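You operate a simulated robot arm through the tools that you are given. There is no shell and no other tool. Be economical: measure what you need, move in short steps, check, and stop when the job is done.

The job below is to be done with a simulated robot arm. You get a single attempt, and the scene is never put back.

JOB
Clear the big burner and heat the black pan there on medium.
Fine: purple pad on the counter and pan in place before the gas goes on; light it at once. Keep clear of bare flame and boiling steam.
Where things are to end (x, y in the base frame): purple pad within 0.06 m of [0.5, 0.26].

It is judged by the outcome, as a careful person would: the job done as asked, and still so three seconds after it is handed in. It fails if anything else is knocked over, pushed out of place, dropped, spilled or broken.

ROBOT AND FRAMES
A 6-joint arm with a two-finger parallel gripper, fixed in place. Base frame: the origin is at the foot of the arm, x ahead of it, y to its left, z up. Readings come in m, degrees, newtons and seconds.
With the tool pointing down near the work surface it reaches from about 0.14 to 0.84 m from the base axis. Its first joint turns from -166.0 to 166.0 degrees. Payload 3.91 kg.
The tool frame sits at the grasp point between the pads (the TCP): z along the fingers, y along the line on which they close. The tips reach 0.03 m beyond it. Largest opening 0.11 m; finger width 0.02, thickness 0.01; the body of the gripper, 0.048 by 0.112 m, starts 0.055 m behind the TCP.
Orientation is that of the tool frame in the base frame, as a unit quaternion [w, x, y, z]. With the fingers straight down and closing along the base's y, the tool's x points along the base's -x, its y along +y and its z along -z.

CONTROLS
- The arm moves only by the tool step_arm. Its argument "series" is a list of rows, each a list of 7 numbers: the turn, a rotation vector about the tool's x, y, z in units of 45 degrees (1.0 is 45 degrees), then the shift along the tool's x, y, z in units of 200 mm (1.0 is 200 mm), then the gripper command, from -1 (shut) to 1 (fully open), values between in proportion. In form: [[wx, wy, wz, tx, ty, tz, fingers], ...]. A call has 1 to 12 rows; each row is the pose to reach, as a shift and turn from the pose commanded when the call began, along the tool's axes at that moment. A call with a number of a shift or a turn outside -1 to 1 is refused whole. A row lasts 0.2 s, in which the tool goes at most 0.05 m and 8.6 degrees; a call with a longer step from one row to the next is refused whole, and so is a gripper value outside its range. Where a pose cannot be reached the arm comes as near as it can. A force on the tool above 90 N (or 10 N above the force at the start of the call, whichever is more), or a blocked arm, ends the call early, and 0.2 s more pass. Each finger travels about 0.108 m/s and halts on what it meets, pressing with about 38 N; the grip force reading is that of the motor and also rises with nothing between the fingers. The clock runs only during rows and for 0.2 s after the last one: add rows that repeat a pose to give the fingers time. It gives the time, the measured TCP pose, the force on the tool (base axes), the opening and the grip force at its end, in the units of the frame above (readings bear some noise), with the torque about the TCP (base axes, N m) and any sound that the robot's microphone picked up.
- Cameras (640 x 400 px; columns grow to the right, rows downward): "scene" is fixed at [0.2189, -0.6504, 1.286]; the picture's right is [0.67, -0.74, 0.00], its down [-0.58, -0.53, -0.62] and it looks along [0.45, 0.42, -0.79] (base axes); focal length 239 px, centre (320, 200). "wrist" rides on the gripper at [0.077, 0.007, -0.115] in the tool frame; the picture's right is [-0.09, 1.00, 0.00], its down [-0.80, -0.07, -0.59] and it looks along [-0.59, -0.05, 0.80] (tool axes); focal length 270 px, centre (320, 200). There is no depth. A picture from a camera that has moved, and an enlarged one, comes with that camera's place and axes in the base frame and with its lens.
- capture(camera): a new picture of that camera. No time passes.
- slide_trunk(by): slides the trunk up (or, below 0, down) by that many m; the arm rides with it, the base frame stays. It gives what a move gives, with no picture.
- zoom(camera, box): a new picture of the part [left, top, right, bottom] of that camera's present view, enlarged. No time passes.
- job_done(): hands the job in; it is judged then, once.

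Work in short steps. Places have to be worked out from the pictures, the camera data and where the tool is seen: move nearer, look again, correct. Check each grasp and each placing, and mend what went wrong. You have 120 turns and 64 pictures in all, those below and enlarged ones among them. Open the gripper and draw the arm clear of the work before you hand the job in, unless the task says otherwise; then end with one line.

The tools are called by a JSON object that holds its "op" and its "data". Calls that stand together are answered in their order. step_arm: Moves the arm, as the interface text tells. Its arguments: {"type":"object","properties":{"series":{"type":"array","items":{"type":"array","items":{"type":"number"}}}},"required":["series"]} The other tools are called the same way: slide_trunk (by) slides the trunk up or down; capture (camera) takes a picture; zoom (camera, box) takes an enlarged picture of a part of a camera's view; job_done () hands the job in.

At the start:

```text
time: 0.0
tool_pos: [0.202, -0.4414, 1.0797]
orientation: [0.0, 0.0, 1.0, 0.0]
force: [-0.2, -0.2, 0.0]
wrist_torque: [0.04, 0.0, 0.02]
grip_width: 0.11
finger_force: 0.0
trunk travel left (down, up): [-0.425, 0.115]
```

scene: 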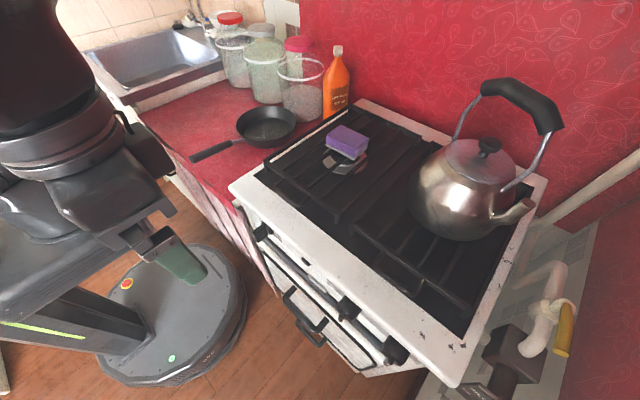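
wrist: 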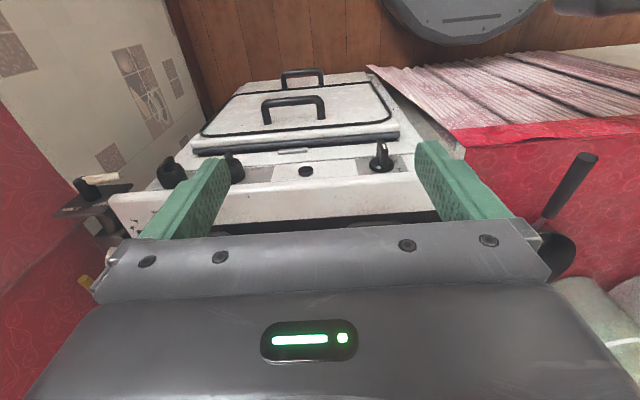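

I'll look closely at the stove, knobs and counter first.

{"op": "zoom", "data": {"camera": "scene", "box": [220, 90, 400, 202]}}

{"op": "zoom", "data": {"camera": "scene", "box": [220, 200, 480, 362]}}

{"op": "zoom", "data": {"camera": "scene", "box": [380, 90, 580, 215]}}

{"op": "zoom", "data": {"camera": "wrist", "box": [90, 60, 490, 310]}}

```text
3.56 times, centred on (310, 146) of scene
camera zoom: at [0.2189, -0.6504, 1.286], right [0.67, -0.74, 0.0], down [-0.58, -0.53, -0.62], along [0.45, 0.42, -0.79], focal length 849 px, centre (356, 392)
```

zoom: 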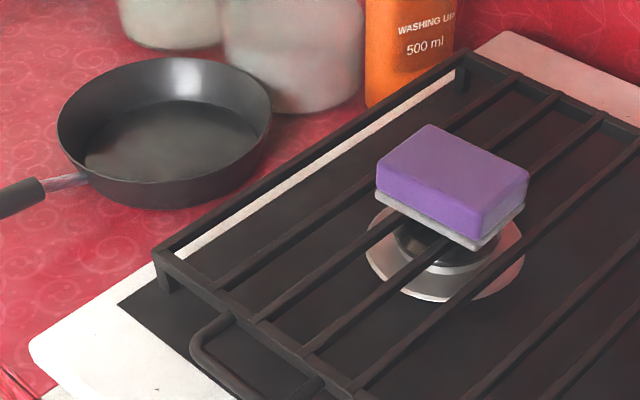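

```text
2.46 times, centred on (350, 281) of scene
camera zoom: at [0.2189, -0.6504, 1.286], right [0.67, -0.74, 0.0], down [-0.58, -0.53, -0.62], along [0.45, 0.42, -0.79], focal length 588 px, centre (246, 1)
```

zoom: 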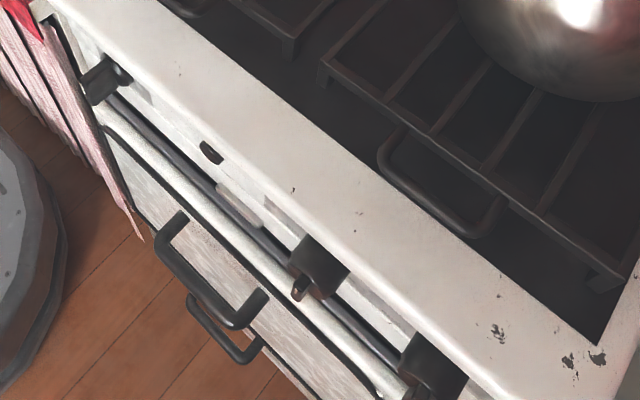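

```text
3.20 times, centred on (480, 152) of scene
camera zoom: at [0.2189, -0.6504, 1.286], right [0.67, -0.74, 0.0], down [-0.58, -0.53, -0.62], along [0.45, 0.42, -0.79], focal length 764 px, centre (-192, 352)
```

zoom: 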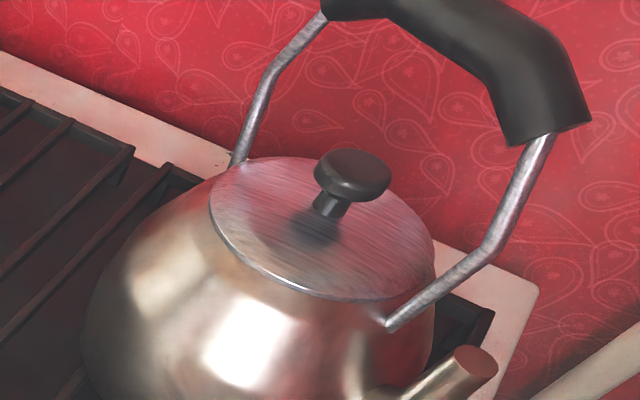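

```text
1.60 times, centred on (290, 185) of wrist
camera zoom: at [0.1251, -0.4349, 1.1938], right [0.09, 1.0, 0.0], down [0.8, -0.07, 0.59], along [0.59, -0.05, -0.8], focal length 432 px, centre (368, 224)
```

zoom: 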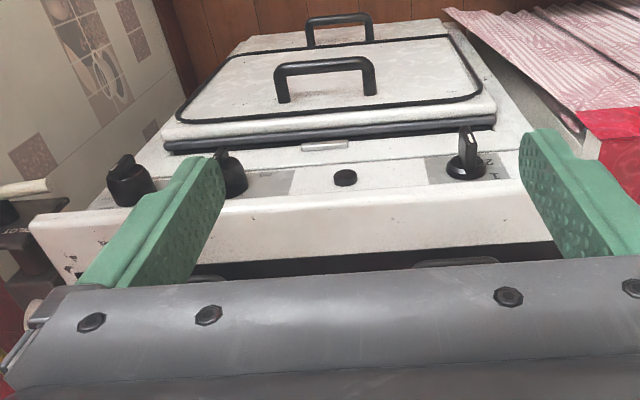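

Stove top is at about z 0.87, the pad on the left burner near (0.59,-0.39) and the pan near (0.555,-0.125). I'll inspect the knob markings and the valve at the right.

{"op": "zoom", "data": {"camera": "wrist", "box": [140, 130, 300, 230]}}

{"op": "zoom", "data": {"camera": "wrist", "box": [270, 130, 430, 230]}}

{"op": "zoom", "data": {"camera": "scene", "box": [440, 240, 640, 400]}}

```text
4.00 times, centred on (220, 180) of wrist
camera zoom: at [0.1251, -0.4349, 1.1938], right [0.09, 1.0, 0.0], down [0.8, -0.07, 0.59], along [0.59, -0.05, -0.8], focal length 1081 px, centre (720, 280)
```

zoom: 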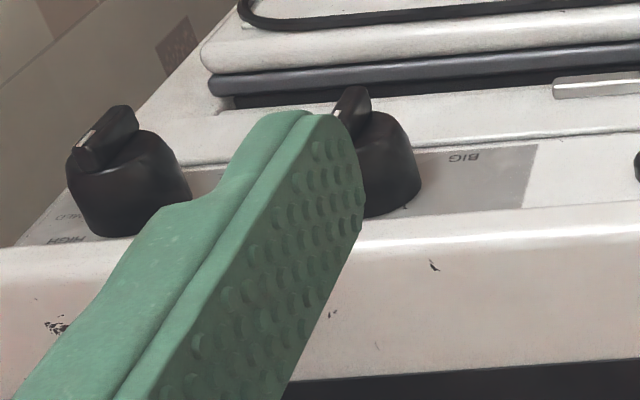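

```text
4.00 times, centred on (350, 180) of wrist
camera zoom: at [0.1251, -0.4349, 1.1938], right [0.09, 1.0, 0.0], down [0.8, -0.07, 0.59], along [0.59, -0.05, -0.8], focal length 1081 px, centre (200, 280)
```

zoom: 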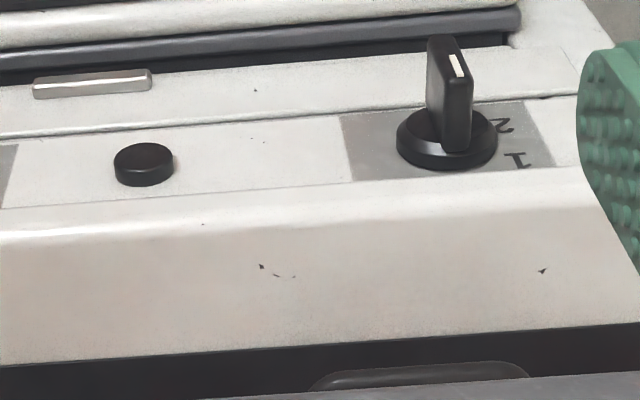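

```text
2.50 times, centred on (540, 320) of scene
camera zoom: at [0.2189, -0.6504, 1.286], right [0.67, -0.74, 0.0], down [-0.58, -0.53, -0.62], along [0.45, 0.42, -0.79], focal length 597 px, centre (-230, -100)
```

zoom: 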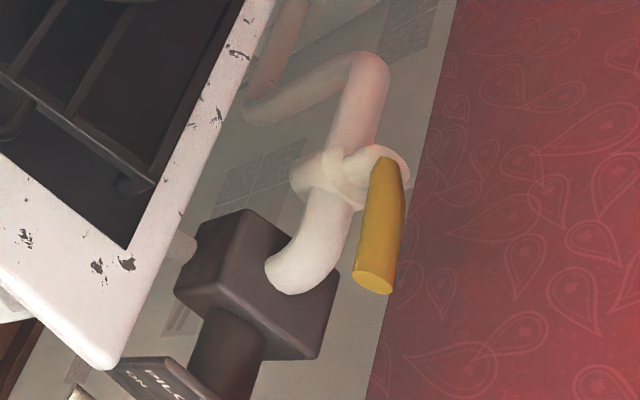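

The middle knob is labelled BIG and the left one is numbered (oven). The button may be an igniter, and there is a "PILOT ON" plate to the right. I'll move the arm lower and rightward, tilted, to read those.

{"op": "step_arm", "data": {"series": [[0, -0.15, 0, 0, -0.2, 0.12, 0], [0, -0.3, 0, 0, -0.4, 0.24, -0.5], [0, -0.45, 0, 0, -0.6, 0.36, -1], [0, -0.6, 0, 0, -0.8, 0.48, -1], [0, -0.667, 0, 0, -0.85, 0.6, -1]]}}

{"op": "capture", "data": {"camera": "wrist"}}

```text
time: 1.2
tool_pos: [0.2021, -0.6126, 0.9593]
orientation: [0.259, 0.0, 0.966, 0.0]
force: [-0.2, 0.3, -0.8]
wrist_torque: [-0.01, -0.03, 0.01]
grip_width: 0.0
finger_force: 37.9
trunk travel left (down, up): [-0.425, 0.115]
```

```text
54 pictures are left
camera wrist: at [0.0783, -0.6061, 1.0194], right [0.08, 1.0, 0.04], down [0.39, -0.07, 0.92], along [0.92, -0.05, -0.4], focal length 270 px, centre (320, 200)
```

wrist: 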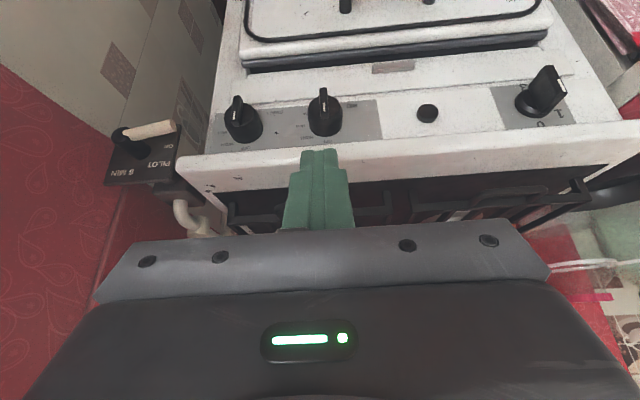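

{"op": "zoom", "data": {"camera": "wrist", "box": [200, 80, 392, 160]}}

{"op": "zoom", "data": {"camera": "wrist", "box": [90, 100, 220, 240]}}

{"op": "zoom", "data": {"camera": "wrist", "box": [400, 50, 600, 150]}}

```text
3.33 times, centred on (296, 120) of wrist
camera zoom: at [0.0783, -0.6061, 1.0194], right [0.08, 1.0, 0.04], down [0.39, -0.07, 0.92], along [0.92, -0.05, -0.4], focal length 901 px, centre (400, 467)
```

zoom: 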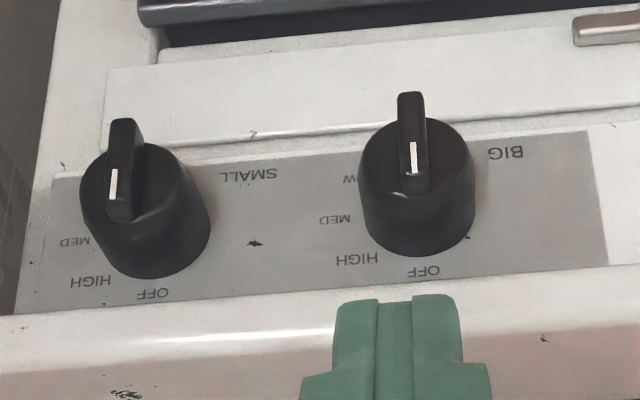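

```text
2.86 times, centred on (155, 170) of wrist
camera zoom: at [0.0783, -0.6061, 1.0194], right [0.08, 1.0, 0.04], down [0.39, -0.07, 0.92], along [0.92, -0.05, -0.4], focal length 772 px, centre (791, 286)
```

zoom: 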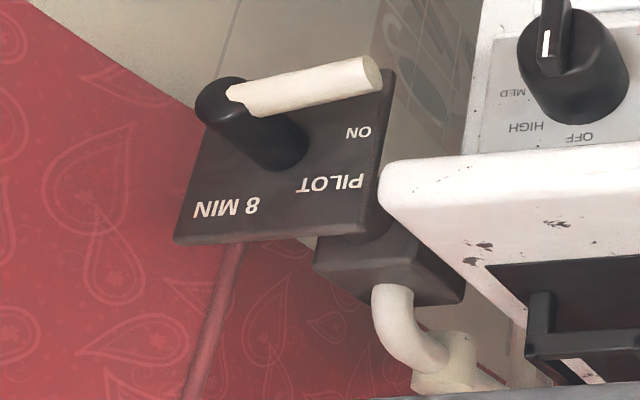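

```text
3.20 times, centred on (500, 100) of wrist
camera zoom: at [0.0783, -0.6061, 1.0194], right [0.08, 1.0, 0.04], down [0.39, -0.07, 0.92], along [0.92, -0.05, -0.4], focal length 865 px, centre (-256, 520)
```

zoom: 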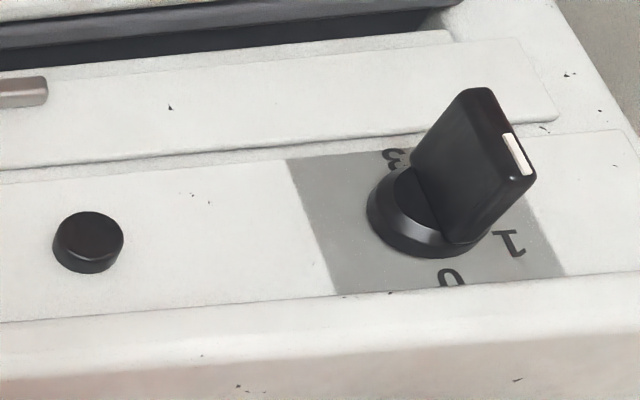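

All burner knobs are OFF; going clockwise from OFF they read HIGH, MED, LOW. The "PILOT ON / 8 MIN" lever needs a closer look, along with the yellow valve, so I'll shift right.

{"op": "step_arm", "data": {"series": [[0, 0, 0, 0, -0.24, 0, -1], [0, 0, 0, 0, -0.48, 0, -1], [0, 0, 0, 0, -0.72, 0, -1], [0, 0, 0, 0, -0.85, 0, -1]]}}

{"op": "zoom", "data": {"camera": "wrist", "box": [160, 40, 416, 200]}}

{"op": "zoom", "data": {"camera": "scene", "box": [480, 250, 640, 400]}}

```text
time: 2.2
tool_pos: [0.2008, -0.7796, 0.9585]
orientation: [0.258, 0.0, 0.966, 0.0]
force: [-0.1, 0.4, 0.6]
wrist_torque: [0.01, 0.04, 0.03]
grip_width: 0.0
finger_force: 37.6
trunk travel left (down, up): [-0.425, 0.115]
```

```text
2.50 times, centred on (288, 120) of wrist
camera zoom: at [0.0762, -0.7728, 1.0187], right [0.08, 1.0, 0.04], down [0.4, -0.07, 0.92], along [0.91, -0.05, -0.4], focal length 676 px, centre (400, 400)
```

zoom: 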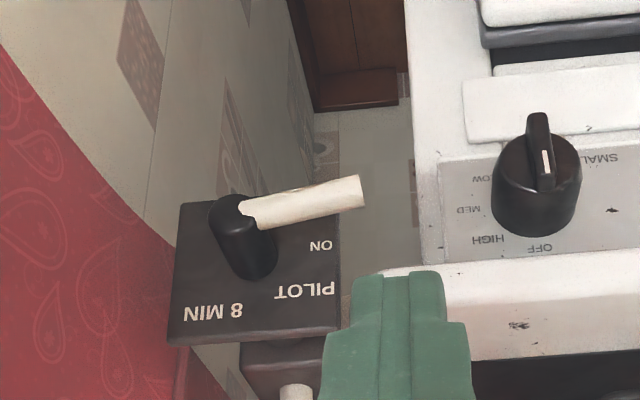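

```text
2.67 times, centred on (560, 325) of scene
camera zoom: at [0.2189, -0.6504, 1.286], right [0.67, -0.74, 0.0], down [-0.58, -0.53, -0.62], along [0.45, 0.42, -0.79], focal length 637 px, centre (-320, -133)
```

zoom: 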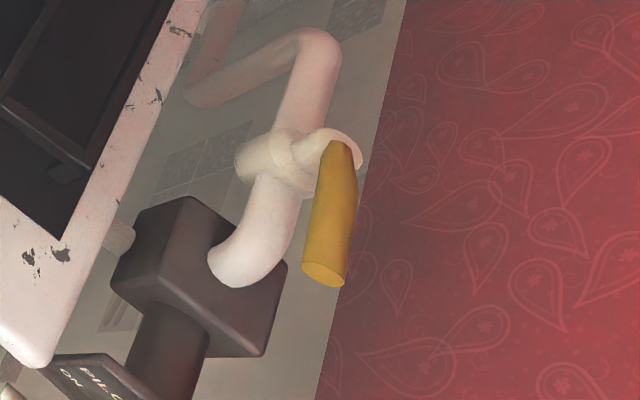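

The lever seems to point at "ON". I'll get a straight-on look at the plate before deciding whether it matters.

{"op": "step_arm", "data": {"series": [[0, -0.18, 0, 0.08, 0, 0.14, -1], [0, -0.36, 0, 0.16, 0, 0.28, -1], [0, -0.53, 0, 0.25, 0, 0.433, -1]]}}

{"op": "capture", "data": {"camera": "wrist"}}

```text
time: 3.0
tool_pos: [0.2004, -0.7811, 0.8582]
orientation: [0.454, 0.001, 0.891, -0.001]
force: [0.9, 0.1, 0.3]
wrist_torque: [0.02, 0.06, -0.01]
grip_width: 0.0
finger_force: 38.0
trunk travel left (down, up): [-0.425, 0.115]
```

```text
48 pictures are left
camera wrist: at [0.0637, -0.7742, 0.8637], right [0.05, 1.0, 0.07], down [-0.01, -0.07, 1.0], along [1.0, -0.05, 0.01], focal length 270 px, centre (320, 200)
```

wrist: 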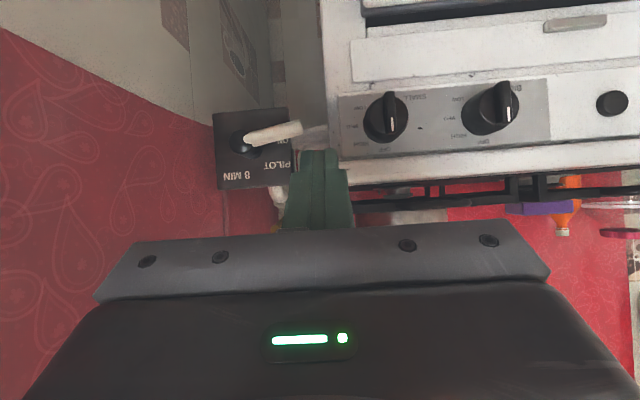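

{"op": "zoom", "data": {"camera": "wrist", "box": [200, 80, 328, 208]}}

{"op": "zoom", "data": {"camera": "wrist", "box": [330, 60, 560, 180]}}

```text
3.12 times, centred on (264, 144) of wrist
camera zoom: at [0.0637, -0.7742, 0.8637], right [0.05, 1.0, 0.07], down [-0.01, -0.07, 1.0], along [1.0, -0.05, 0.01], focal length 845 px, centre (495, 375)
```

zoom: 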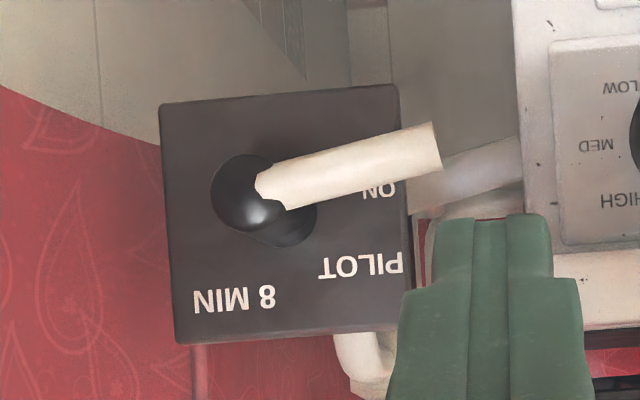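

```text
2.78 times, centred on (445, 120) of wrist
camera zoom: at [0.0637, -0.7742, 0.8637], right [0.05, 1.0, 0.07], down [-0.01, -0.07, 1.0], along [1.0, -0.05, 0.01], focal length 752 px, centre (-28, 423)
```

zoom: 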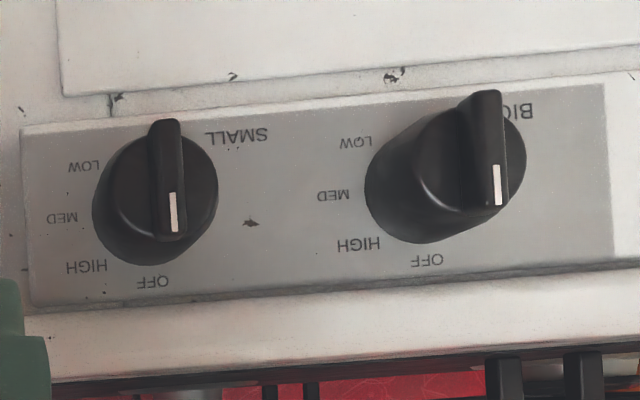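

Both gas knobs are OFF and MED is 90° clockwise from OFF. The supply lever points at ON and the yellow cock lies along its pipe. Now I'll go for the purple pad, starting by raising and moving back left with the tool going vertical.

{"op": "step_arm", "data": {"series": [[0, 0.17, 0, -0.1, 0.17, -0.07, 0], [0, 0.34, 0, -0.2, 0.34, -0.14, 1], [0, 0.5, 0, -0.3, 0.5, -0.21, 1], [0, 0.67, 0, -0.4, 0.67, -0.28, 1], [0, 0.84, 0, -0.5, 0.84, -0.35, 1], [0, 1.0, 0, -0.566, 1.0, -0.41, 1]]}}

```text
time: 4.4
tool_pos: [0.202, -0.5804, 0.9984]
orientation: [0.076, 0.001, 0.997, 0.0]
force: [-0.2, 0.1, -0.2]
wrist_torque: [0.02, 0.01, 0.03]
grip_width: 0.11
finger_force: 0.1
trunk travel left (down, up): [-0.425, 0.115]
```

Continue to above and before the pad, tool vertical.

{"op": "step_arm", "data": {"series": [[0, 0.04, 0, -0.05, 0.18, -0.06, 1], [0, 0.08, 0, -0.12, 0.36, -0.12, 1], [0, 0.12, 0, -0.25, 0.55, -0.18, 1], [0, 0.16, 0, -0.4, 0.7, -0.22, 1], [0, 0.19, 0, -0.57, 0.82, -0.25, 1], [0, 0.193, 0, -0.76, 0.92, -0.26, 1], [0, 0.193, 0, -0.95, 0.95, -0.26, 1]]}}

{"op": "capture", "data": {"camera": "wrist"}}

```text
time: 6.0
tool_pos: [0.384, -0.3913, 1.08]
orientation: [0.001, 0.001, 1.0, 0.0]
force: [0.3, -0.1, 0.0]
wrist_torque: [0.03, 0.01, -0.04]
grip_width: 0.1101
finger_force: 0.1
trunk travel left (down, up): [-0.425, 0.115]
```

```text
45 pictures are left
camera wrist: at [0.307, -0.3845, 1.1937], right [0.09, 1.0, 0.0], down [0.8, -0.07, 0.6], along [0.59, -0.05, -0.8], focal length 270 px, centre (320, 200)
```

wrist: 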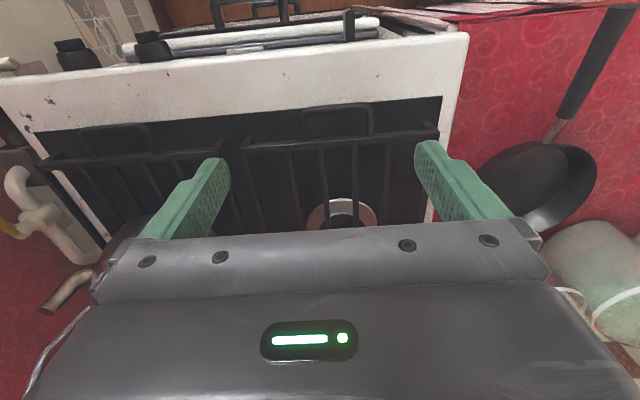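

Burner visible ahead; I move forward to bring the pad into view.

{"op": "step_arm", "data": {"series": [[0, 0, 0, -0.2, 0, 0, 1], [0, 0, 0, -0.4, 0, 0, 1], [0, 0, 0, -0.6, 0, 0, 1]]}}

{"op": "capture", "data": {"camera": "wrist"}}

{"op": "capture", "data": {"camera": "scene"}}

```text
time: 6.8
tool_pos: [0.5029, -0.3915, 1.0804]
orientation: [0.001, 0.0, 1.0, 0.0]
force: [0.1, 0.7, -0.1]
wrist_torque: [-0.04, -0.01, 0.03]
grip_width: 0.1101
finger_force: 0.0
trunk travel left (down, up): [-0.425, 0.115]
```

```text
44 pictures are left
camera wrist: at [0.4269, -0.3852, 1.1943], right [0.09, 1.0, 0.0], down [0.8, -0.07, 0.6], along [0.59, -0.05, -0.8], focal length 270 px, centre (320, 200)
```

wrist: 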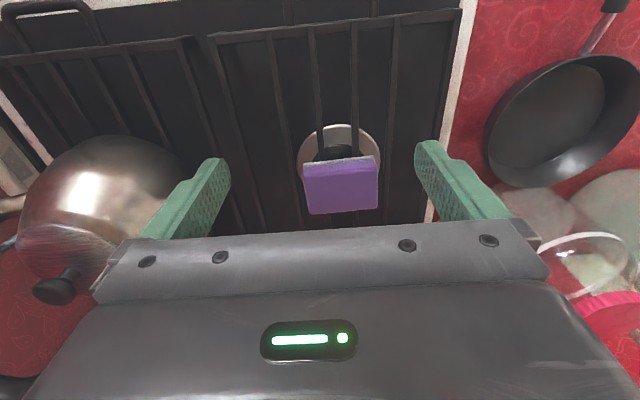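

```text
43 pictures are left
```

scene: 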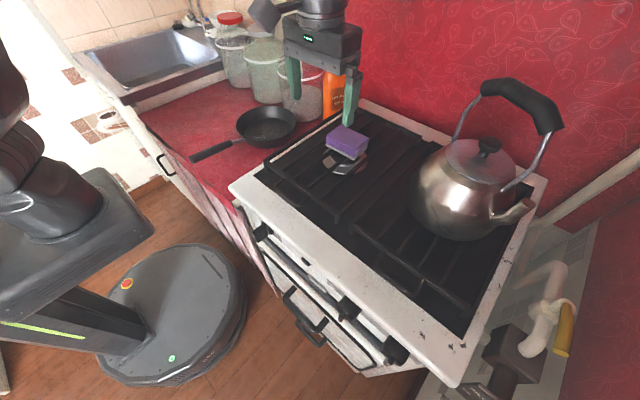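

Triangulating puts the pad's top centre at about (0.608,-0.377,0.926), roughly 0.088 wide along y. I'll move over it at z 1.0.

{"op": "step_arm", "data": {"series": [[0, 0, 0, -0.2, 0.03, 0, 1], [0, 0, 0, -0.4, 0.06, 0.1, 1], [0, 0, 0, -0.525, 0.072, 0.25, 1], [0, 0, 0, -0.525, 0.072, 0.4, 1]]}}

{"op": "capture", "data": {"camera": "wrist"}}

```text
time: 7.8
tool_pos: [0.6085, -0.3785, 1.0004]
orientation: [0.003, 0.0, 1.0, 0.0]
force: [1.0, 0.4, -0.2]
wrist_torque: [0.02, -0.03, 0.02]
grip_width: 0.1099
finger_force: 0.1
trunk travel left (down, up): [-0.425, 0.115]
```

```text
42 pictures are left
camera wrist: at [0.5313, -0.3713, 1.1148], right [0.09, 1.0, 0.0], down [0.8, -0.07, 0.6], along [0.59, -0.05, -0.8], focal length 270 px, centre (320, 200)
```

wrist: 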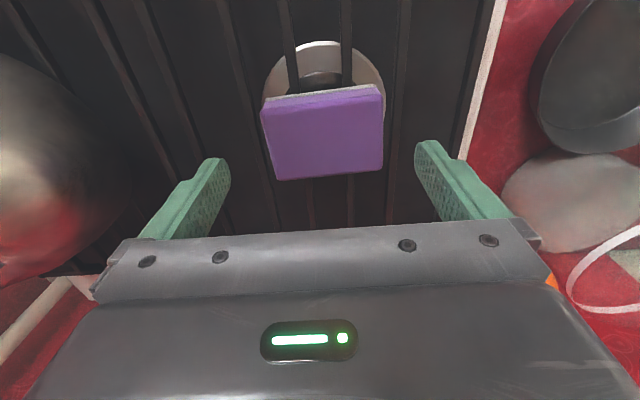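

Pad centred at (0.609,-0.375), agreeing. I descend to TCP z 0.922 and close.

{"op": "step_arm", "data": {"series": [[0, 0, 0, 0, 0.015, 0.15, 1], [0, 0, 0, 0, 0.015, 0.28, 1], [0, 0, 0, 0, 0.015, 0.39, 1], [0, 0, 0, 0, 0.015, 0.39, 1]]}}

{"op": "capture", "data": {"camera": "wrist"}}

```text
time: 8.8
tool_pos: [0.6078, -0.3749, 0.9228]
orientation: [0.002, 0.0, 1.0, 0.0]
force: [1.1, 0.4, 0.0]
wrist_torque: [0.0, -0.02, 0.02]
grip_width: 0.1101
finger_force: 0.0
trunk travel left (down, up): [-0.425, 0.115]
```

```text
41 pictures are left
camera wrist: at [0.5314, -0.3684, 1.0367], right [0.09, 1.0, 0.0], down [0.8, -0.07, 0.6], along [0.59, -0.05, -0.8], focal length 270 px, centre (320, 200)
```

wrist: 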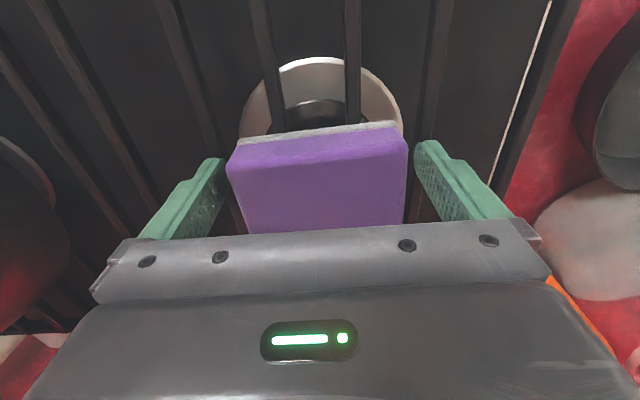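

The pad sits between the fingers with room on both sides. Closing, then lifting.

{"op": "step_arm", "data": {"series": [[0, 0, 0, 0, 0, 0, -1], [0, 0, 0, 0, 0, 0, -1], [0, 0, 0, 0, 0, 0, -1], [0, 0, 0, 0, 0, -0.1, -1], [0, 0, 0, 0, 0, -0.3, -1], [0, 0, 0, 0, 0, -0.5, -1], [0, 0, 0, 0, 0, -0.7, -1]]}}

{"op": "capture", "data": {"camera": "wrist"}}

{"op": "capture", "data": {"camera": "scene"}}

```text
time: 10.4
tool_pos: [0.6074, -0.3752, 1.0635]
orientation: [0.002, 0.0, 1.0, 0.0]
force: [0.1, 0.3, -0.5]
wrist_torque: [-0.01, 0.06, 0.01]
grip_width: 0.089
finger_force: 37.9
trunk travel left (down, up): [-0.425, 0.115]
```

```text
40 pictures are left
camera wrist: at [0.5301, -0.3681, 1.1778], right [0.09, 1.0, 0.0], down [0.8, -0.07, 0.6], along [0.59, -0.05, -0.8], focal length 270 px, centre (320, 200)
```

wrist: 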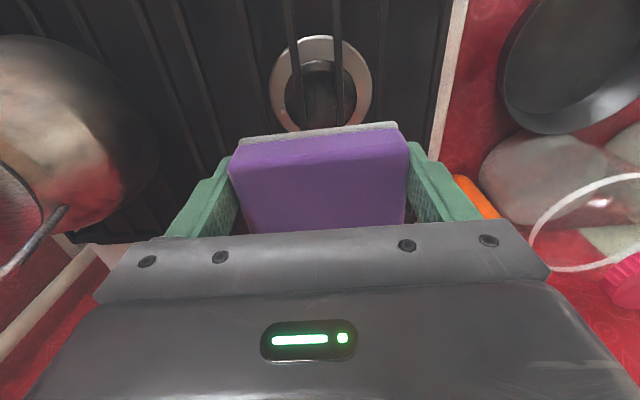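

```text
39 pictures are left
```

scene: 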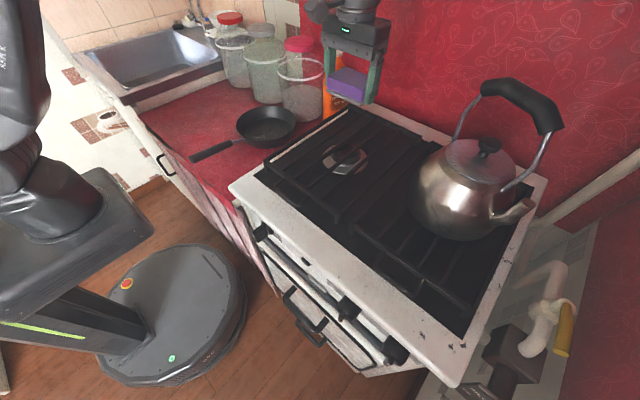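

Pad is held (0.089 wide) and the burner centre is at about (0.604,-0.376). I pull back, then carry left over the counter; zoom on the target zone first.

{"op": "step_arm", "data": {"series": [[0, 0, 0, 0.2, 0, -0.05, -1], [0, 0, 0, 0.4, 0, -0.1, -1], [0, 0, 0, 0.6, 0.1, -0.15, -1], [0, 0, 0, 0.7, 0.3, -0.15, -1], [0, 0, 0, 0.7, 0.5, -0.15, -1], [0, 0, 0, 0.7, 0.7, -0.15, -1], [0, 0, 0, 0.7, 0.9, -0.15, -1]]}}

{"op": "zoom", "data": {"camera": "scene", "box": [90, 20, 330, 170]}}

```text
time: 12.0
tool_pos: [0.4672, -0.1934, 1.0921]
orientation: [0.002, 0.0, 1.0, 0.0]
force: [-0.1, -0.1, 0.3]
wrist_torque: [-0.01, -0.05, -0.01]
grip_width: 0.089
finger_force: 38.0
trunk travel left (down, up): [-0.425, 0.115]
```

```text
2.67 times, centred on (210, 95) of scene
camera zoom: at [0.2189, -0.6504, 1.286], right [0.67, -0.74, 0.0], down [-0.58, -0.53, -0.62], along [0.45, 0.42, -0.79], focal length 637 px, centre (613, 480)
```

zoom: 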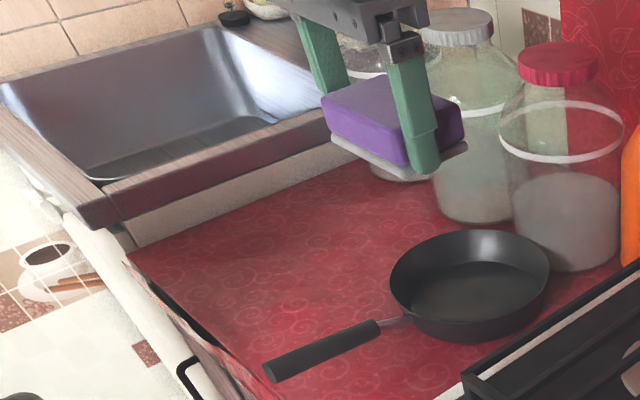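

The target lies just in front of the raised sink unit, so I'll aim slightly short (y≈0.22). Continuing left.

{"op": "step_arm", "data": {"series": [[0, 0, 0, -0.02, 0.2, 0, -1], [0, 0, 0, -0.04, 0.4, 0, -1], [0, 0, 0, -0.06, 0.6, 0, -1], [0, 0, 0, -0.08, 0.8, 0, -1], [0, 0, 0, -0.1, 1.0, 0, -1]]}}

{"op": "capture", "data": {"camera": "wrist"}}

```text
time: 13.2
tool_pos: [0.4872, 0.007, 1.092]
orientation: [0.002, -0.001, 1.0, 0.0]
force: [0.9, -0.4, 0.4]
wrist_torque: [-0.01, 0.01, 0.0]
grip_width: 0.0887
finger_force: 37.6
trunk travel left (down, up): [-0.425, 0.115]
```

```text
37 pictures are left
camera wrist: at [0.4104, 0.0132, 1.2062], right [0.09, 1.0, 0.0], down [0.8, -0.07, 0.6], along [0.59, -0.05, -0.8], focal length 270 px, centre (320, 200)
```

wrist: 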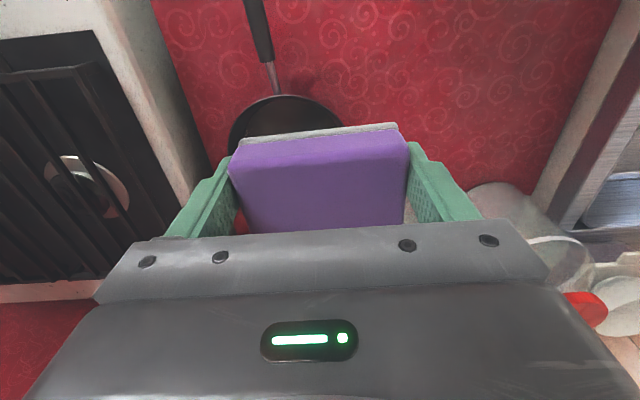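

The counter is actually lower (about z 0.78), with the pan centre near (0.61,-0.04) and its handle running along x at y≈-0.058. The target is on open counter. I move over it and start descending.

{"op": "step_arm", "data": {"series": [[0, 0, 0, -0.02, 0.22, 0, -1], [0, 0, 0, -0.04, 0.44, 0, -1], [0, 0, 0, -0.065, 0.66, 0, -1], [0, 0, 0, -0.065, 0.86, 0.05, -1], [0, 0, 0, -0.065, 1.0, 0.2, -1], [0, 0, 0, -0.065, 1.0, 0.4, -1], [0, 0, 0, -0.065, 1.0, 0.6, -1]]}}

{"op": "capture", "data": {"camera": "wrist"}}

{"op": "capture", "data": {"camera": "scene"}}

```text
time: 14.8
tool_pos: [0.5, 0.2056, 0.9718]
orientation: [0.002, 0.001, 1.0, 0.0]
force: [0.5, -0.9, 0.0]
wrist_torque: [-0.02, -0.01, 0.02]
grip_width: 0.0887
finger_force: 38.4
trunk travel left (down, up): [-0.425, 0.115]
```

```text
36 pictures are left
camera wrist: at [0.4234, 0.2124, 1.0862], right [0.09, 1.0, 0.0], down [0.8, -0.07, 0.6], along [0.59, -0.05, -0.8], focal length 270 px, centre (320, 200)
```

wrist: 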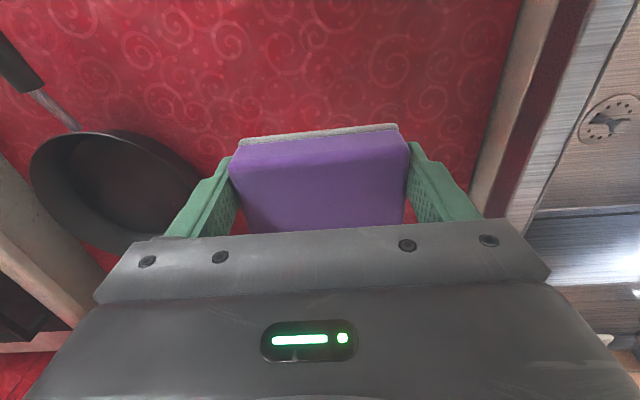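

```text
35 pictures are left
```

scene: 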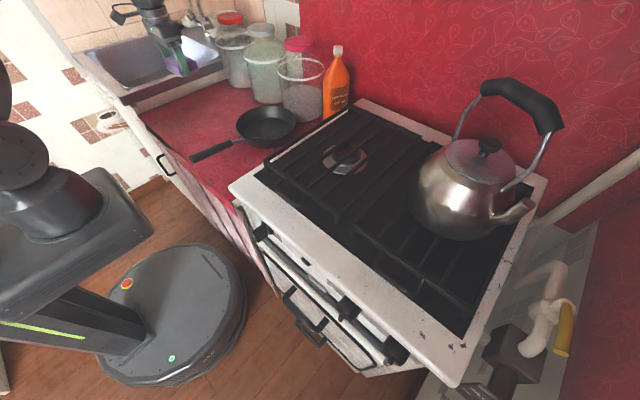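

Clear counter below. I move to y≈0.25 and lower toward contact.

{"op": "step_arm", "data": {"series": [[0, 0, 0, 0, 0.12, 0.1, -1], [0, 0, 0, 0, 0.23, 0.25, -1], [0, 0, 0, 0, 0.23, 0.4, -1], [0, 0, 0, 0, 0.23, 0.52, -1], [0, 0, 0, 0, 0.23, 0.57, -1], [0, 0, 0, 0, 0.23, 0.62, -1], [0, 0, 0, 0, 0.23, 0.66, -1], [0, 0, 0, 0, 0.23, 0.7, -1], [0, 0, 0, 0, 0.23, 0.73, -1], [0, 0, 0, 0, 0.23, 0.76, -1]]}}

{"op": "capture", "data": {"camera": "wrist"}}

```text
time: 17.0
tool_pos: [0.5015, 0.2526, 0.8188]
orientation: [0.001, 0.001, 1.0, -0.001]
force: [0.3, -0.2, 0.6]
wrist_torque: [-0.02, -0.01, -0.01]
grip_width: 0.0889
finger_force: 38.4
trunk travel left (down, up): [-0.425, 0.115]
```

```text
34 pictures are left
camera wrist: at [0.4242, 0.2586, 0.934], right [0.09, 1.0, 0.0], down [0.8, -0.07, 0.6], along [0.59, -0.05, -0.8], focal length 270 px, centre (320, 200)
```

wrist: 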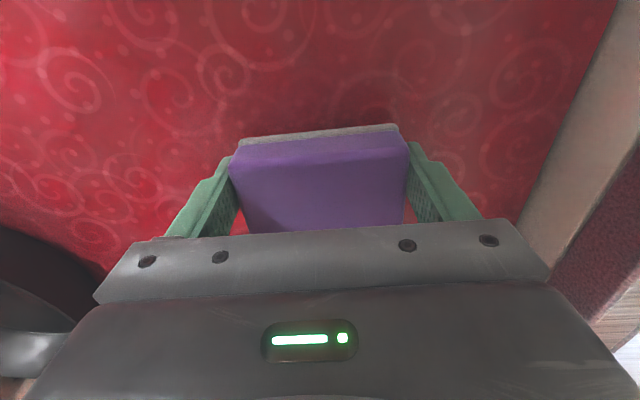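

No contact yet; lower in small steps.

{"op": "step_arm", "data": {"series": [[0, 0, 0, 0, 0, 0.02, -1], [0, 0, 0, 0, 0, 0.04, -1], [0, 0, 0, 0, 0, 0.06, -1]]}}

```text
time: 17.8
tool_pos: [0.5017, 0.2522, 0.8086]
orientation: [0.002, 0.0, 1.0, 0.0]
force: [0.3, -0.8, -0.1]
wrist_torque: [0.0, -0.02, -0.02]
grip_width: 0.0887
finger_force: 37.7
trunk travel left (down, up): [-0.425, 0.115]
```

{"op": "step_arm", "data": {"series": [[0, 0, 0, 0, 0, 0.015, -1], [0, 0, 0, 0, 0, 0.03, -1], [0, 0, 0, 0, 0, 0.04, -1]]}}

{"op": "zoom", "data": {"camera": "scene", "box": [120, 50, 280, 150]}}

```text
time: 18.6
tool_pos: [0.5014, 0.2509, 0.8056]
orientation: [0.006, 0.0, 1.0, 0.002]
force: [3.1, -1.8, 63.2]
wrist_torque: [-0.98, 0.08, 0.23]
grip_width: 0.089
finger_force: 38.1
trunk travel left (down, up): [-0.425, 0.115]
```

```text
4.00 times, centred on (200, 100) of scene
camera zoom: at [0.2189, -0.6504, 1.286], right [0.67, -0.74, 0.0], down [-0.58, -0.53, -0.62], along [0.45, 0.42, -0.79], focal length 955 px, centre (800, 600)
```

zoom: 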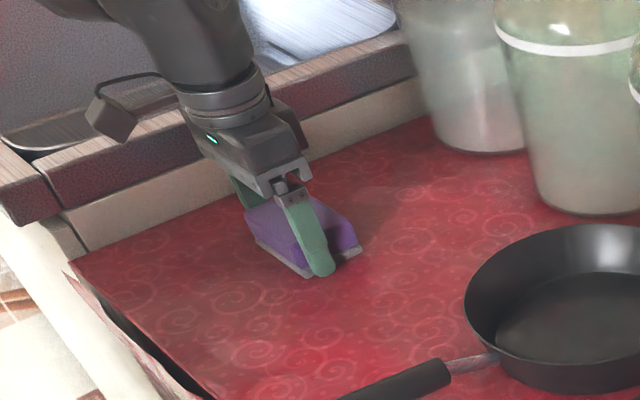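

Contact with the counter at TCP 0.806. Ease up slightly, release, and rise.

{"op": "step_arm", "data": {"series": [[0, 0, 0, 0, 0, -0.025, -1], [0, 0, 0, 0, 0, -0.025, 0.4], [0, 0, 0, 0, 0, -0.025, 1], [0, 0, 0, 0, 0, -0.025, 1], [0, 0, 0, 0, 0, -0.1, 1], [0, 0, 0, 0, 0, -0.3, 1], [0, 0, 0, 0, 0, -0.5, 1], [0, 0, 0, 0, 0, -0.7, 1], [0, 0, 0, 0, 0, -0.9, 1]]}}

{"op": "capture", "data": {"camera": "wrist"}}

```text
time: 20.6
tool_pos: [0.4993, 0.2515, 0.9807]
orientation: [0.002, 0.0, 1.0, 0.0]
force: [0.1, 0.5, -0.1]
wrist_torque: [0.02, -0.04, 0.02]
grip_width: 0.1101
finger_force: 0.1
trunk travel left (down, up): [-0.425, 0.115]
```

```text
32 pictures are left
camera wrist: at [0.4232, 0.2579, 1.0945], right [0.09, 1.0, 0.0], down [0.8, -0.07, 0.6], along [0.59, -0.05, -0.8], focal length 270 px, centre (320, 200)
```

wrist: 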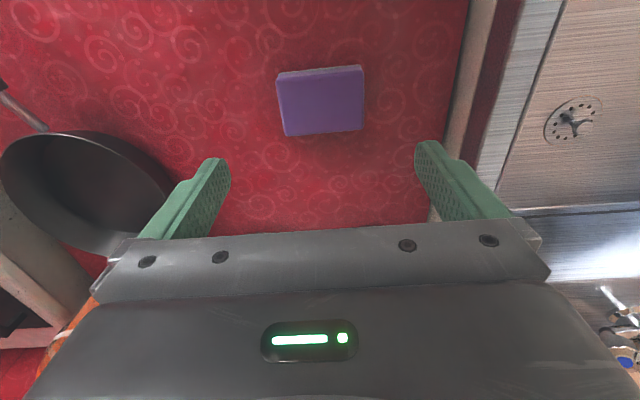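

The pad rests at about (0.50,0.25) on the counter. Now toward the pan's handle.

{"op": "step_arm", "data": {"series": [[0, 0, 0, 0.15, -0.15, -0.05, 1], [0, 0, 0, 0.3, -0.3, -0.1, 1], [0, 0, 0, 0.45, -0.45, -0.1, 1], [0, 0, 0, 0.6, -0.6, -0.1, 1], [0, 0, 0, 0.75, -0.75, -0.1, 1], [0, 0, 0, 0.85, -0.95, -0.1, 1], [0, 0, 0, 0.85, -1.0, -0.1, 1]]}}

{"op": "step_arm", "data": {"series": [[0, 0, 0, 0.05, -0.2, 0, 1], [0, 0, 0, 0.1, -0.4, 0, 1], [0, 0, 0, 0.1, -0.54, 0, 1]]}}

{"op": "capture", "data": {"camera": "wrist"}}

```text
time: 22.2
tool_pos: [0.3296, 0.0521, 0.9991]
orientation: [0.002, 0.0, 1.0, -0.001]
force: [-0.3, -0.5, 0.5]
wrist_torque: [0.04, -0.01, 0.03]
grip_width: 0.1099
finger_force: 0.0
trunk travel left (down, up): [-0.425, 0.115]
```

```text
time: 23.0
tool_pos: [0.3118, -0.0561, 0.9988]
orientation: [0.002, 0.0, 1.0, 0.0]
force: [0.3, 0.3, 0.4]
wrist_torque: [0.01, 0.03, 0.0]
grip_width: 0.1099
finger_force: 0.0
trunk travel left (down, up): [-0.425, 0.115]
```

```text
31 pictures are left
camera wrist: at [0.2342, -0.0497, 1.1137], right [0.09, 1.0, 0.0], down [0.8, -0.07, 0.6], along [0.59, -0.05, -0.8], focal length 270 px, centre (320, 200)
```

wrist: 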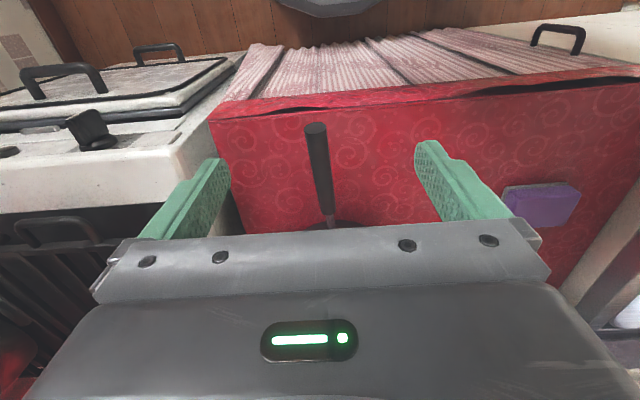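

Handle runs from (0.34,-0.062,0.838) to (0.47,-0.055,0.822). I'll tilt the tool 45° and go to a pre-grasp above and before it.

{"op": "step_arm", "data": {"series": [[0, -0.17, 0, -0.04, 0, 0.05, 0.5], [0, -0.34, 0, -0.08, 0, 0.12, 0.3], [0, -0.5, 0, -0.12, 0, 0.2, 0.3], [0, -0.67, 0, -0.16, 0, 0.3, 0.3], [0, -0.84, 0, -0.2, -0.01, 0.4, 0.3], [0, -1.0, 0, -0.24, -0.01, 0.51, 0.3]]}}

{"op": "capture", "data": {"camera": "wrist"}}

{"op": "zoom", "data": {"camera": "scene", "box": [120, 80, 320, 205]}}

```text
time: 24.4
tool_pos: [0.3727, -0.0579, 0.9015]
orientation: [0.396, 0.002, 0.918, -0.001]
force: [-0.2, -1.0, 0.1]
wrist_torque: [-0.01, 0.0, -0.04]
grip_width: 0.0715
finger_force: 0.0
out of reach, approached as far as the arm can: row 4
trunk travel left (down, up): [-0.425, 0.115]
```

```text
30 pictures are left
camera wrist: at [0.2368, -0.0512, 0.9236], right [0.06, 1.0, 0.06], down [0.12, -0.07, 0.99], along [0.99, -0.06, -0.12], focal length 270 px, centre (320, 200)
```

wrist: 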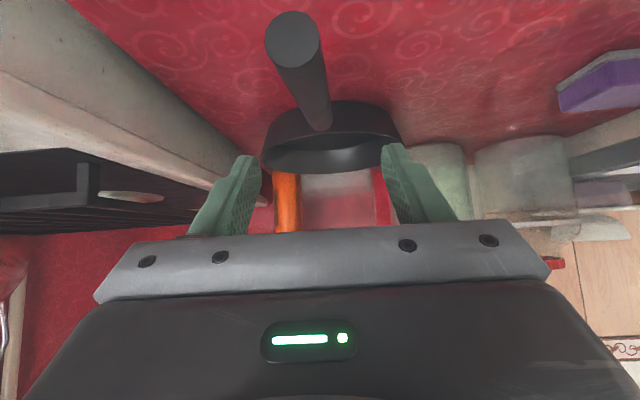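

```text
3.20 times, centred on (220, 142) of scene
camera zoom: at [0.2189, -0.6504, 1.286], right [0.67, -0.74, 0.0], down [-0.58, -0.53, -0.62], along [0.45, 0.42, -0.79], focal length 764 px, centre (640, 384)
```

zoom: 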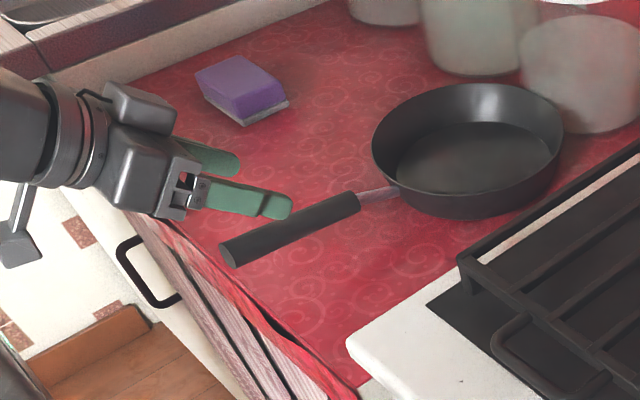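

Close to reach limits at this tilt, but the handle is straddled. I advance partway along the tool axis and check the pose.

{"op": "step_arm", "data": {"series": [[0, 0, 0, 0, 0, 0.12, 0.3], [0, 0, 0, 0, 0, 0.25, 0.3], [0, 0, 0, 0, 0, 0.25, 0.3]]}}

```text
time: 25.2
tool_pos: [0.3937, -0.0579, 0.8623]
orientation: [0.383, 0.0, 0.924, 0.0]
force: [1.1, -0.3, -0.7]
wrist_torque: [-0.02, 0.02, -0.03]
grip_width: 0.0715
finger_force: 0.0
trunk travel left (down, up): [-0.425, 0.115]
```

On track; finish the approach.

{"op": "step_arm", "data": {"series": [[0, 0, 0, 0, 0, 0.12, 0.3], [0, 0, 0, 0, 0, 0.25, 0.3], [0, 0, 0, 0, 0, 0.25, 0.3]]}}

{"op": "capture", "data": {"camera": "wrist"}}

{"op": "zoom", "data": {"camera": "scene", "box": [160, 100, 320, 200]}}

```text
time: 26.0
tool_pos: [0.43, -0.0583, 0.8271]
orientation: [0.384, -0.001, 0.924, 0.0]
force: [0.3, -0.1, 3.0]
wrist_torque: [0.0, 0.22, 0.02]
grip_width: 0.0717
finger_force: 0.0
trunk travel left (down, up): [-0.425, 0.115]
```

```text
28 pictures are left
camera wrist: at [0.2943, -0.0512, 0.8536], right [0.06, 1.0, 0.06], down [0.14, -0.07, 0.99], along [0.99, -0.05, -0.15], focal length 270 px, centre (320, 200)
```

wrist: 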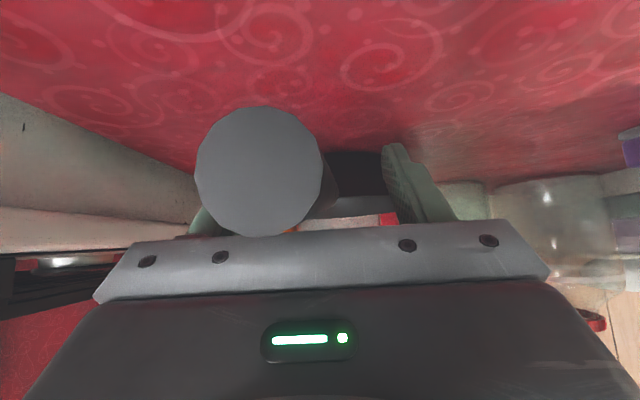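

```text
4.00 times, centred on (240, 150) of scene
camera zoom: at [0.2189, -0.6504, 1.286], right [0.67, -0.74, 0.0], down [-0.58, -0.53, -0.62], along [0.45, 0.42, -0.79], focal length 955 px, centre (640, 400)
```

zoom: 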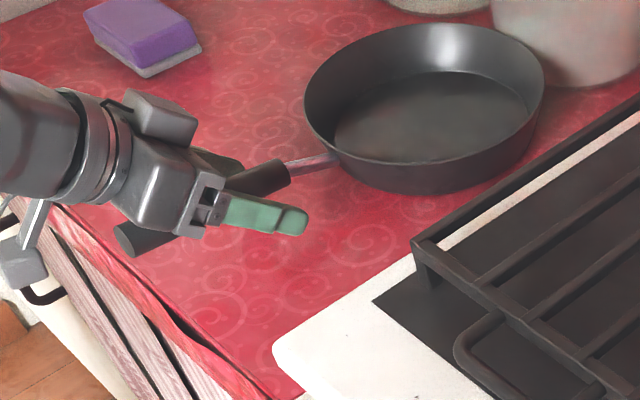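

Slight touch of the gripper body on the handle (3 N). I ease up 4 mm and close.

{"op": "step_arm", "data": {"series": [[0, 0, 0, -0.015, 0, -0.015, 0.3], [0, 0, 0, -0.015, 0, -0.015, -0.3], [0, 0, 0, -0.015, 0, -0.015, -1], [0, 0, 0, -0.015, 0, -0.015, -1], [0, 0, 0, -0.015, 0, -0.015, -1]]}}

```text
time: 27.2
tool_pos: [0.4297, -0.0576, 0.8323]
orientation: [0.384, 0.001, 0.923, 0.0]
force: [0.2, 3.3, 0.2]
wrist_torque: [0.11, -0.07, 0.6]
grip_width: 0.0259
finger_force: 37.6
trunk travel left (down, up): [-0.425, 0.115]
```

Gripped (0.026). Test lift 3 cm.

{"op": "step_arm", "data": {"series": [[0, 0, 0, -0.035, 0, -0.035, -1], [0, 0, 0, -0.07, 0, -0.07, -1], [0, 0, 0, -0.106, 0, -0.106, -1], [0, 0, 0, -0.106, 0, -0.106, -1]]}}

{"op": "zoom", "data": {"camera": "scene", "box": [160, 80, 320, 180]}}

```text
time: 28.2
tool_pos: [0.431, -0.0583, 0.861]
orientation: [0.384, 0.0, 0.923, 0.0]
force: [-0.2, -0.4, -8.9]
wrist_torque: [0.0, 1.53, -0.03]
grip_width: 0.0257
finger_force: 38.0
trunk travel left (down, up): [-0.425, 0.115]
```

```text
4.00 times, centred on (240, 130) of scene
camera zoom: at [0.2189, -0.6504, 1.286], right [0.67, -0.74, 0.0], down [-0.58, -0.53, -0.62], along [0.45, 0.42, -0.79], focal length 955 px, centre (640, 480)
```

zoom: 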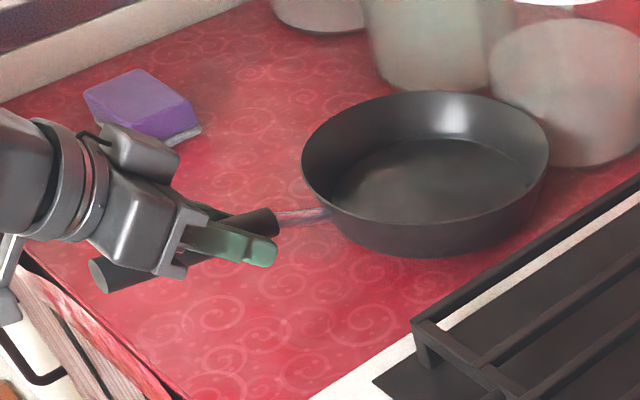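

The pan lifts level (≈0.9 kg, CG ≈0.17 m ahead of the grip). Lift further, clear of the stove.

{"op": "step_arm", "data": {"series": [[0, 0, 0, -0.05, 0, -0.07, -1], [0, 0, 0, -0.12, 0, -0.16, -1], [0, 0, 0, -0.2, 0, -0.24, -1], [0, 0, 0, -0.28, 0, -0.32, -1], [0, 0, 0, -0.36, 0, -0.4, -1], [0, 0, 0, -0.44, 0, -0.48, -1], [0, 0, 0, -0.48, 0, -0.52, -1]]}}

{"op": "capture", "data": {"camera": "scene"}}

{"op": "capture", "data": {"camera": "wrist"}}

```text
time: 29.8
tool_pos: [0.4239, -0.0571, 0.9915]
orientation: [0.385, -0.001, 0.923, 0.002]
force: [0.3, 0.4, -9.3]
wrist_torque: [0.0, 1.53, 0.02]
grip_width: 0.0255
finger_force: 37.7
out of reach, approached as far as the arm can: row 7
trunk travel left (down, up): [-0.425, 0.115]
```

```text
25 pictures are left
```

scene: 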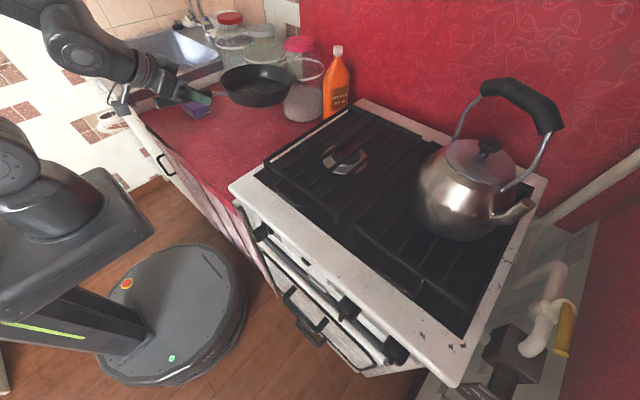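

```text
24 pictures are left
camera wrist: at [0.2893, -0.0518, 1.0172], right [0.06, 1.0, 0.07], down [0.14, -0.07, 0.99], along [0.99, -0.05, -0.15], focal length 270 px, centre (320, 200)
```

wrist: 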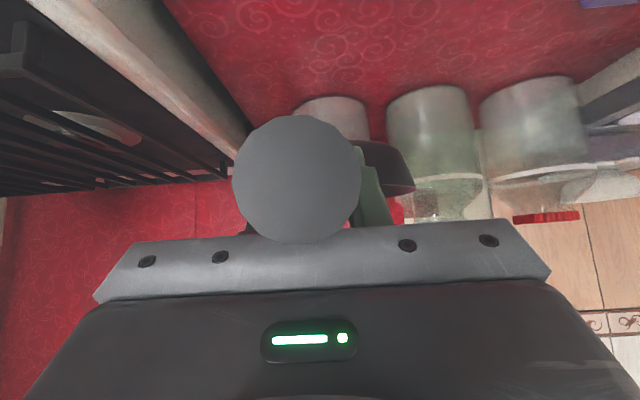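

Pan is high enough (bottom ≈0.93). Slide it right toward the burner.

{"op": "step_arm", "data": {"series": [[0, 0, 0, 0, -0.15, 0, -1], [0, 0, 0, 0, -0.32, 0, -1], [0, 0, 0, 0, -0.49, 0, -1], [0, 0, 0, 0, -0.66, 0, -1], [0, 0, 0, 0, -0.83, 0, -1], [0, 0, 0, 0, -1.0, 0, -1]]}}

{"op": "step_arm", "data": {"series": [[0, 0, 0, 0, -0.15, 0, -1], [0, 0, 0, 0, -0.3, 0, -1], [0, 0, 0, 0, -0.45, 0, -1], [0, 0, 0, 0, -0.59, 0, -1], [0, 0, 0, 0, -0.59, 0, -1]]}}

{"op": "capture", "data": {"camera": "scene"}}

```text
time: 31.2
tool_pos: [0.4248, -0.2585, 0.9896]
orientation: [0.384, 0.001, 0.924, 0.0]
force: [-0.1, 0.1, -9.1]
wrist_torque: [0.06, 1.53, 0.01]
grip_width: 0.0259
finger_force: 38.0
trunk travel left (down, up): [-0.425, 0.115]
```

```text
time: 32.4
tool_pos: [0.4252, -0.3767, 0.9907]
orientation: [0.383, 0.0, 0.924, 0.0]
force: [0.0, -0.9, -9.6]
wrist_torque: [-0.06, 1.54, 0.0]
grip_width: 0.0258
finger_force: 37.7
trunk travel left (down, up): [-0.425, 0.115]
```

```text
23 pictures are left
```

scene: 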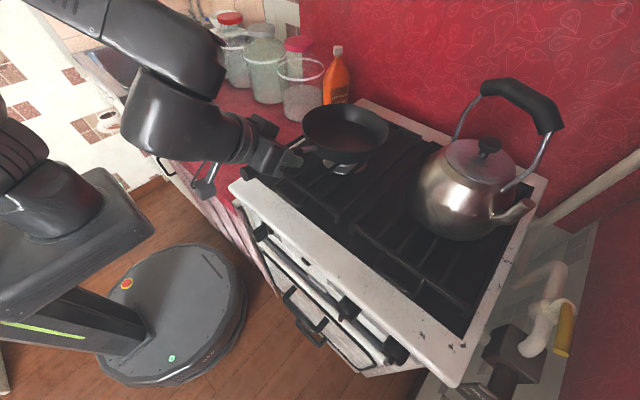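

Pan is above the burner area; zoom to measure the pan centre precisely.

{"op": "zoom", "data": {"camera": "scene", "box": [270, 80, 430, 180]}}

```text
4.00 times, centred on (350, 130) of scene
camera zoom: at [0.2189, -0.6504, 1.286], right [0.67, -0.74, 0.0], down [-0.58, -0.53, -0.62], along [0.45, 0.42, -0.79], focal length 955 px, centre (200, 480)
```

zoom: 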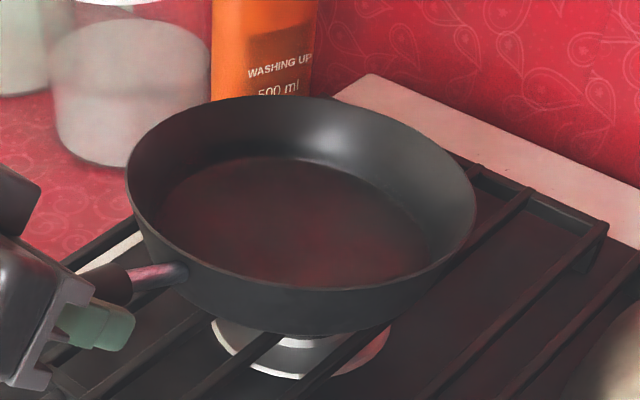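

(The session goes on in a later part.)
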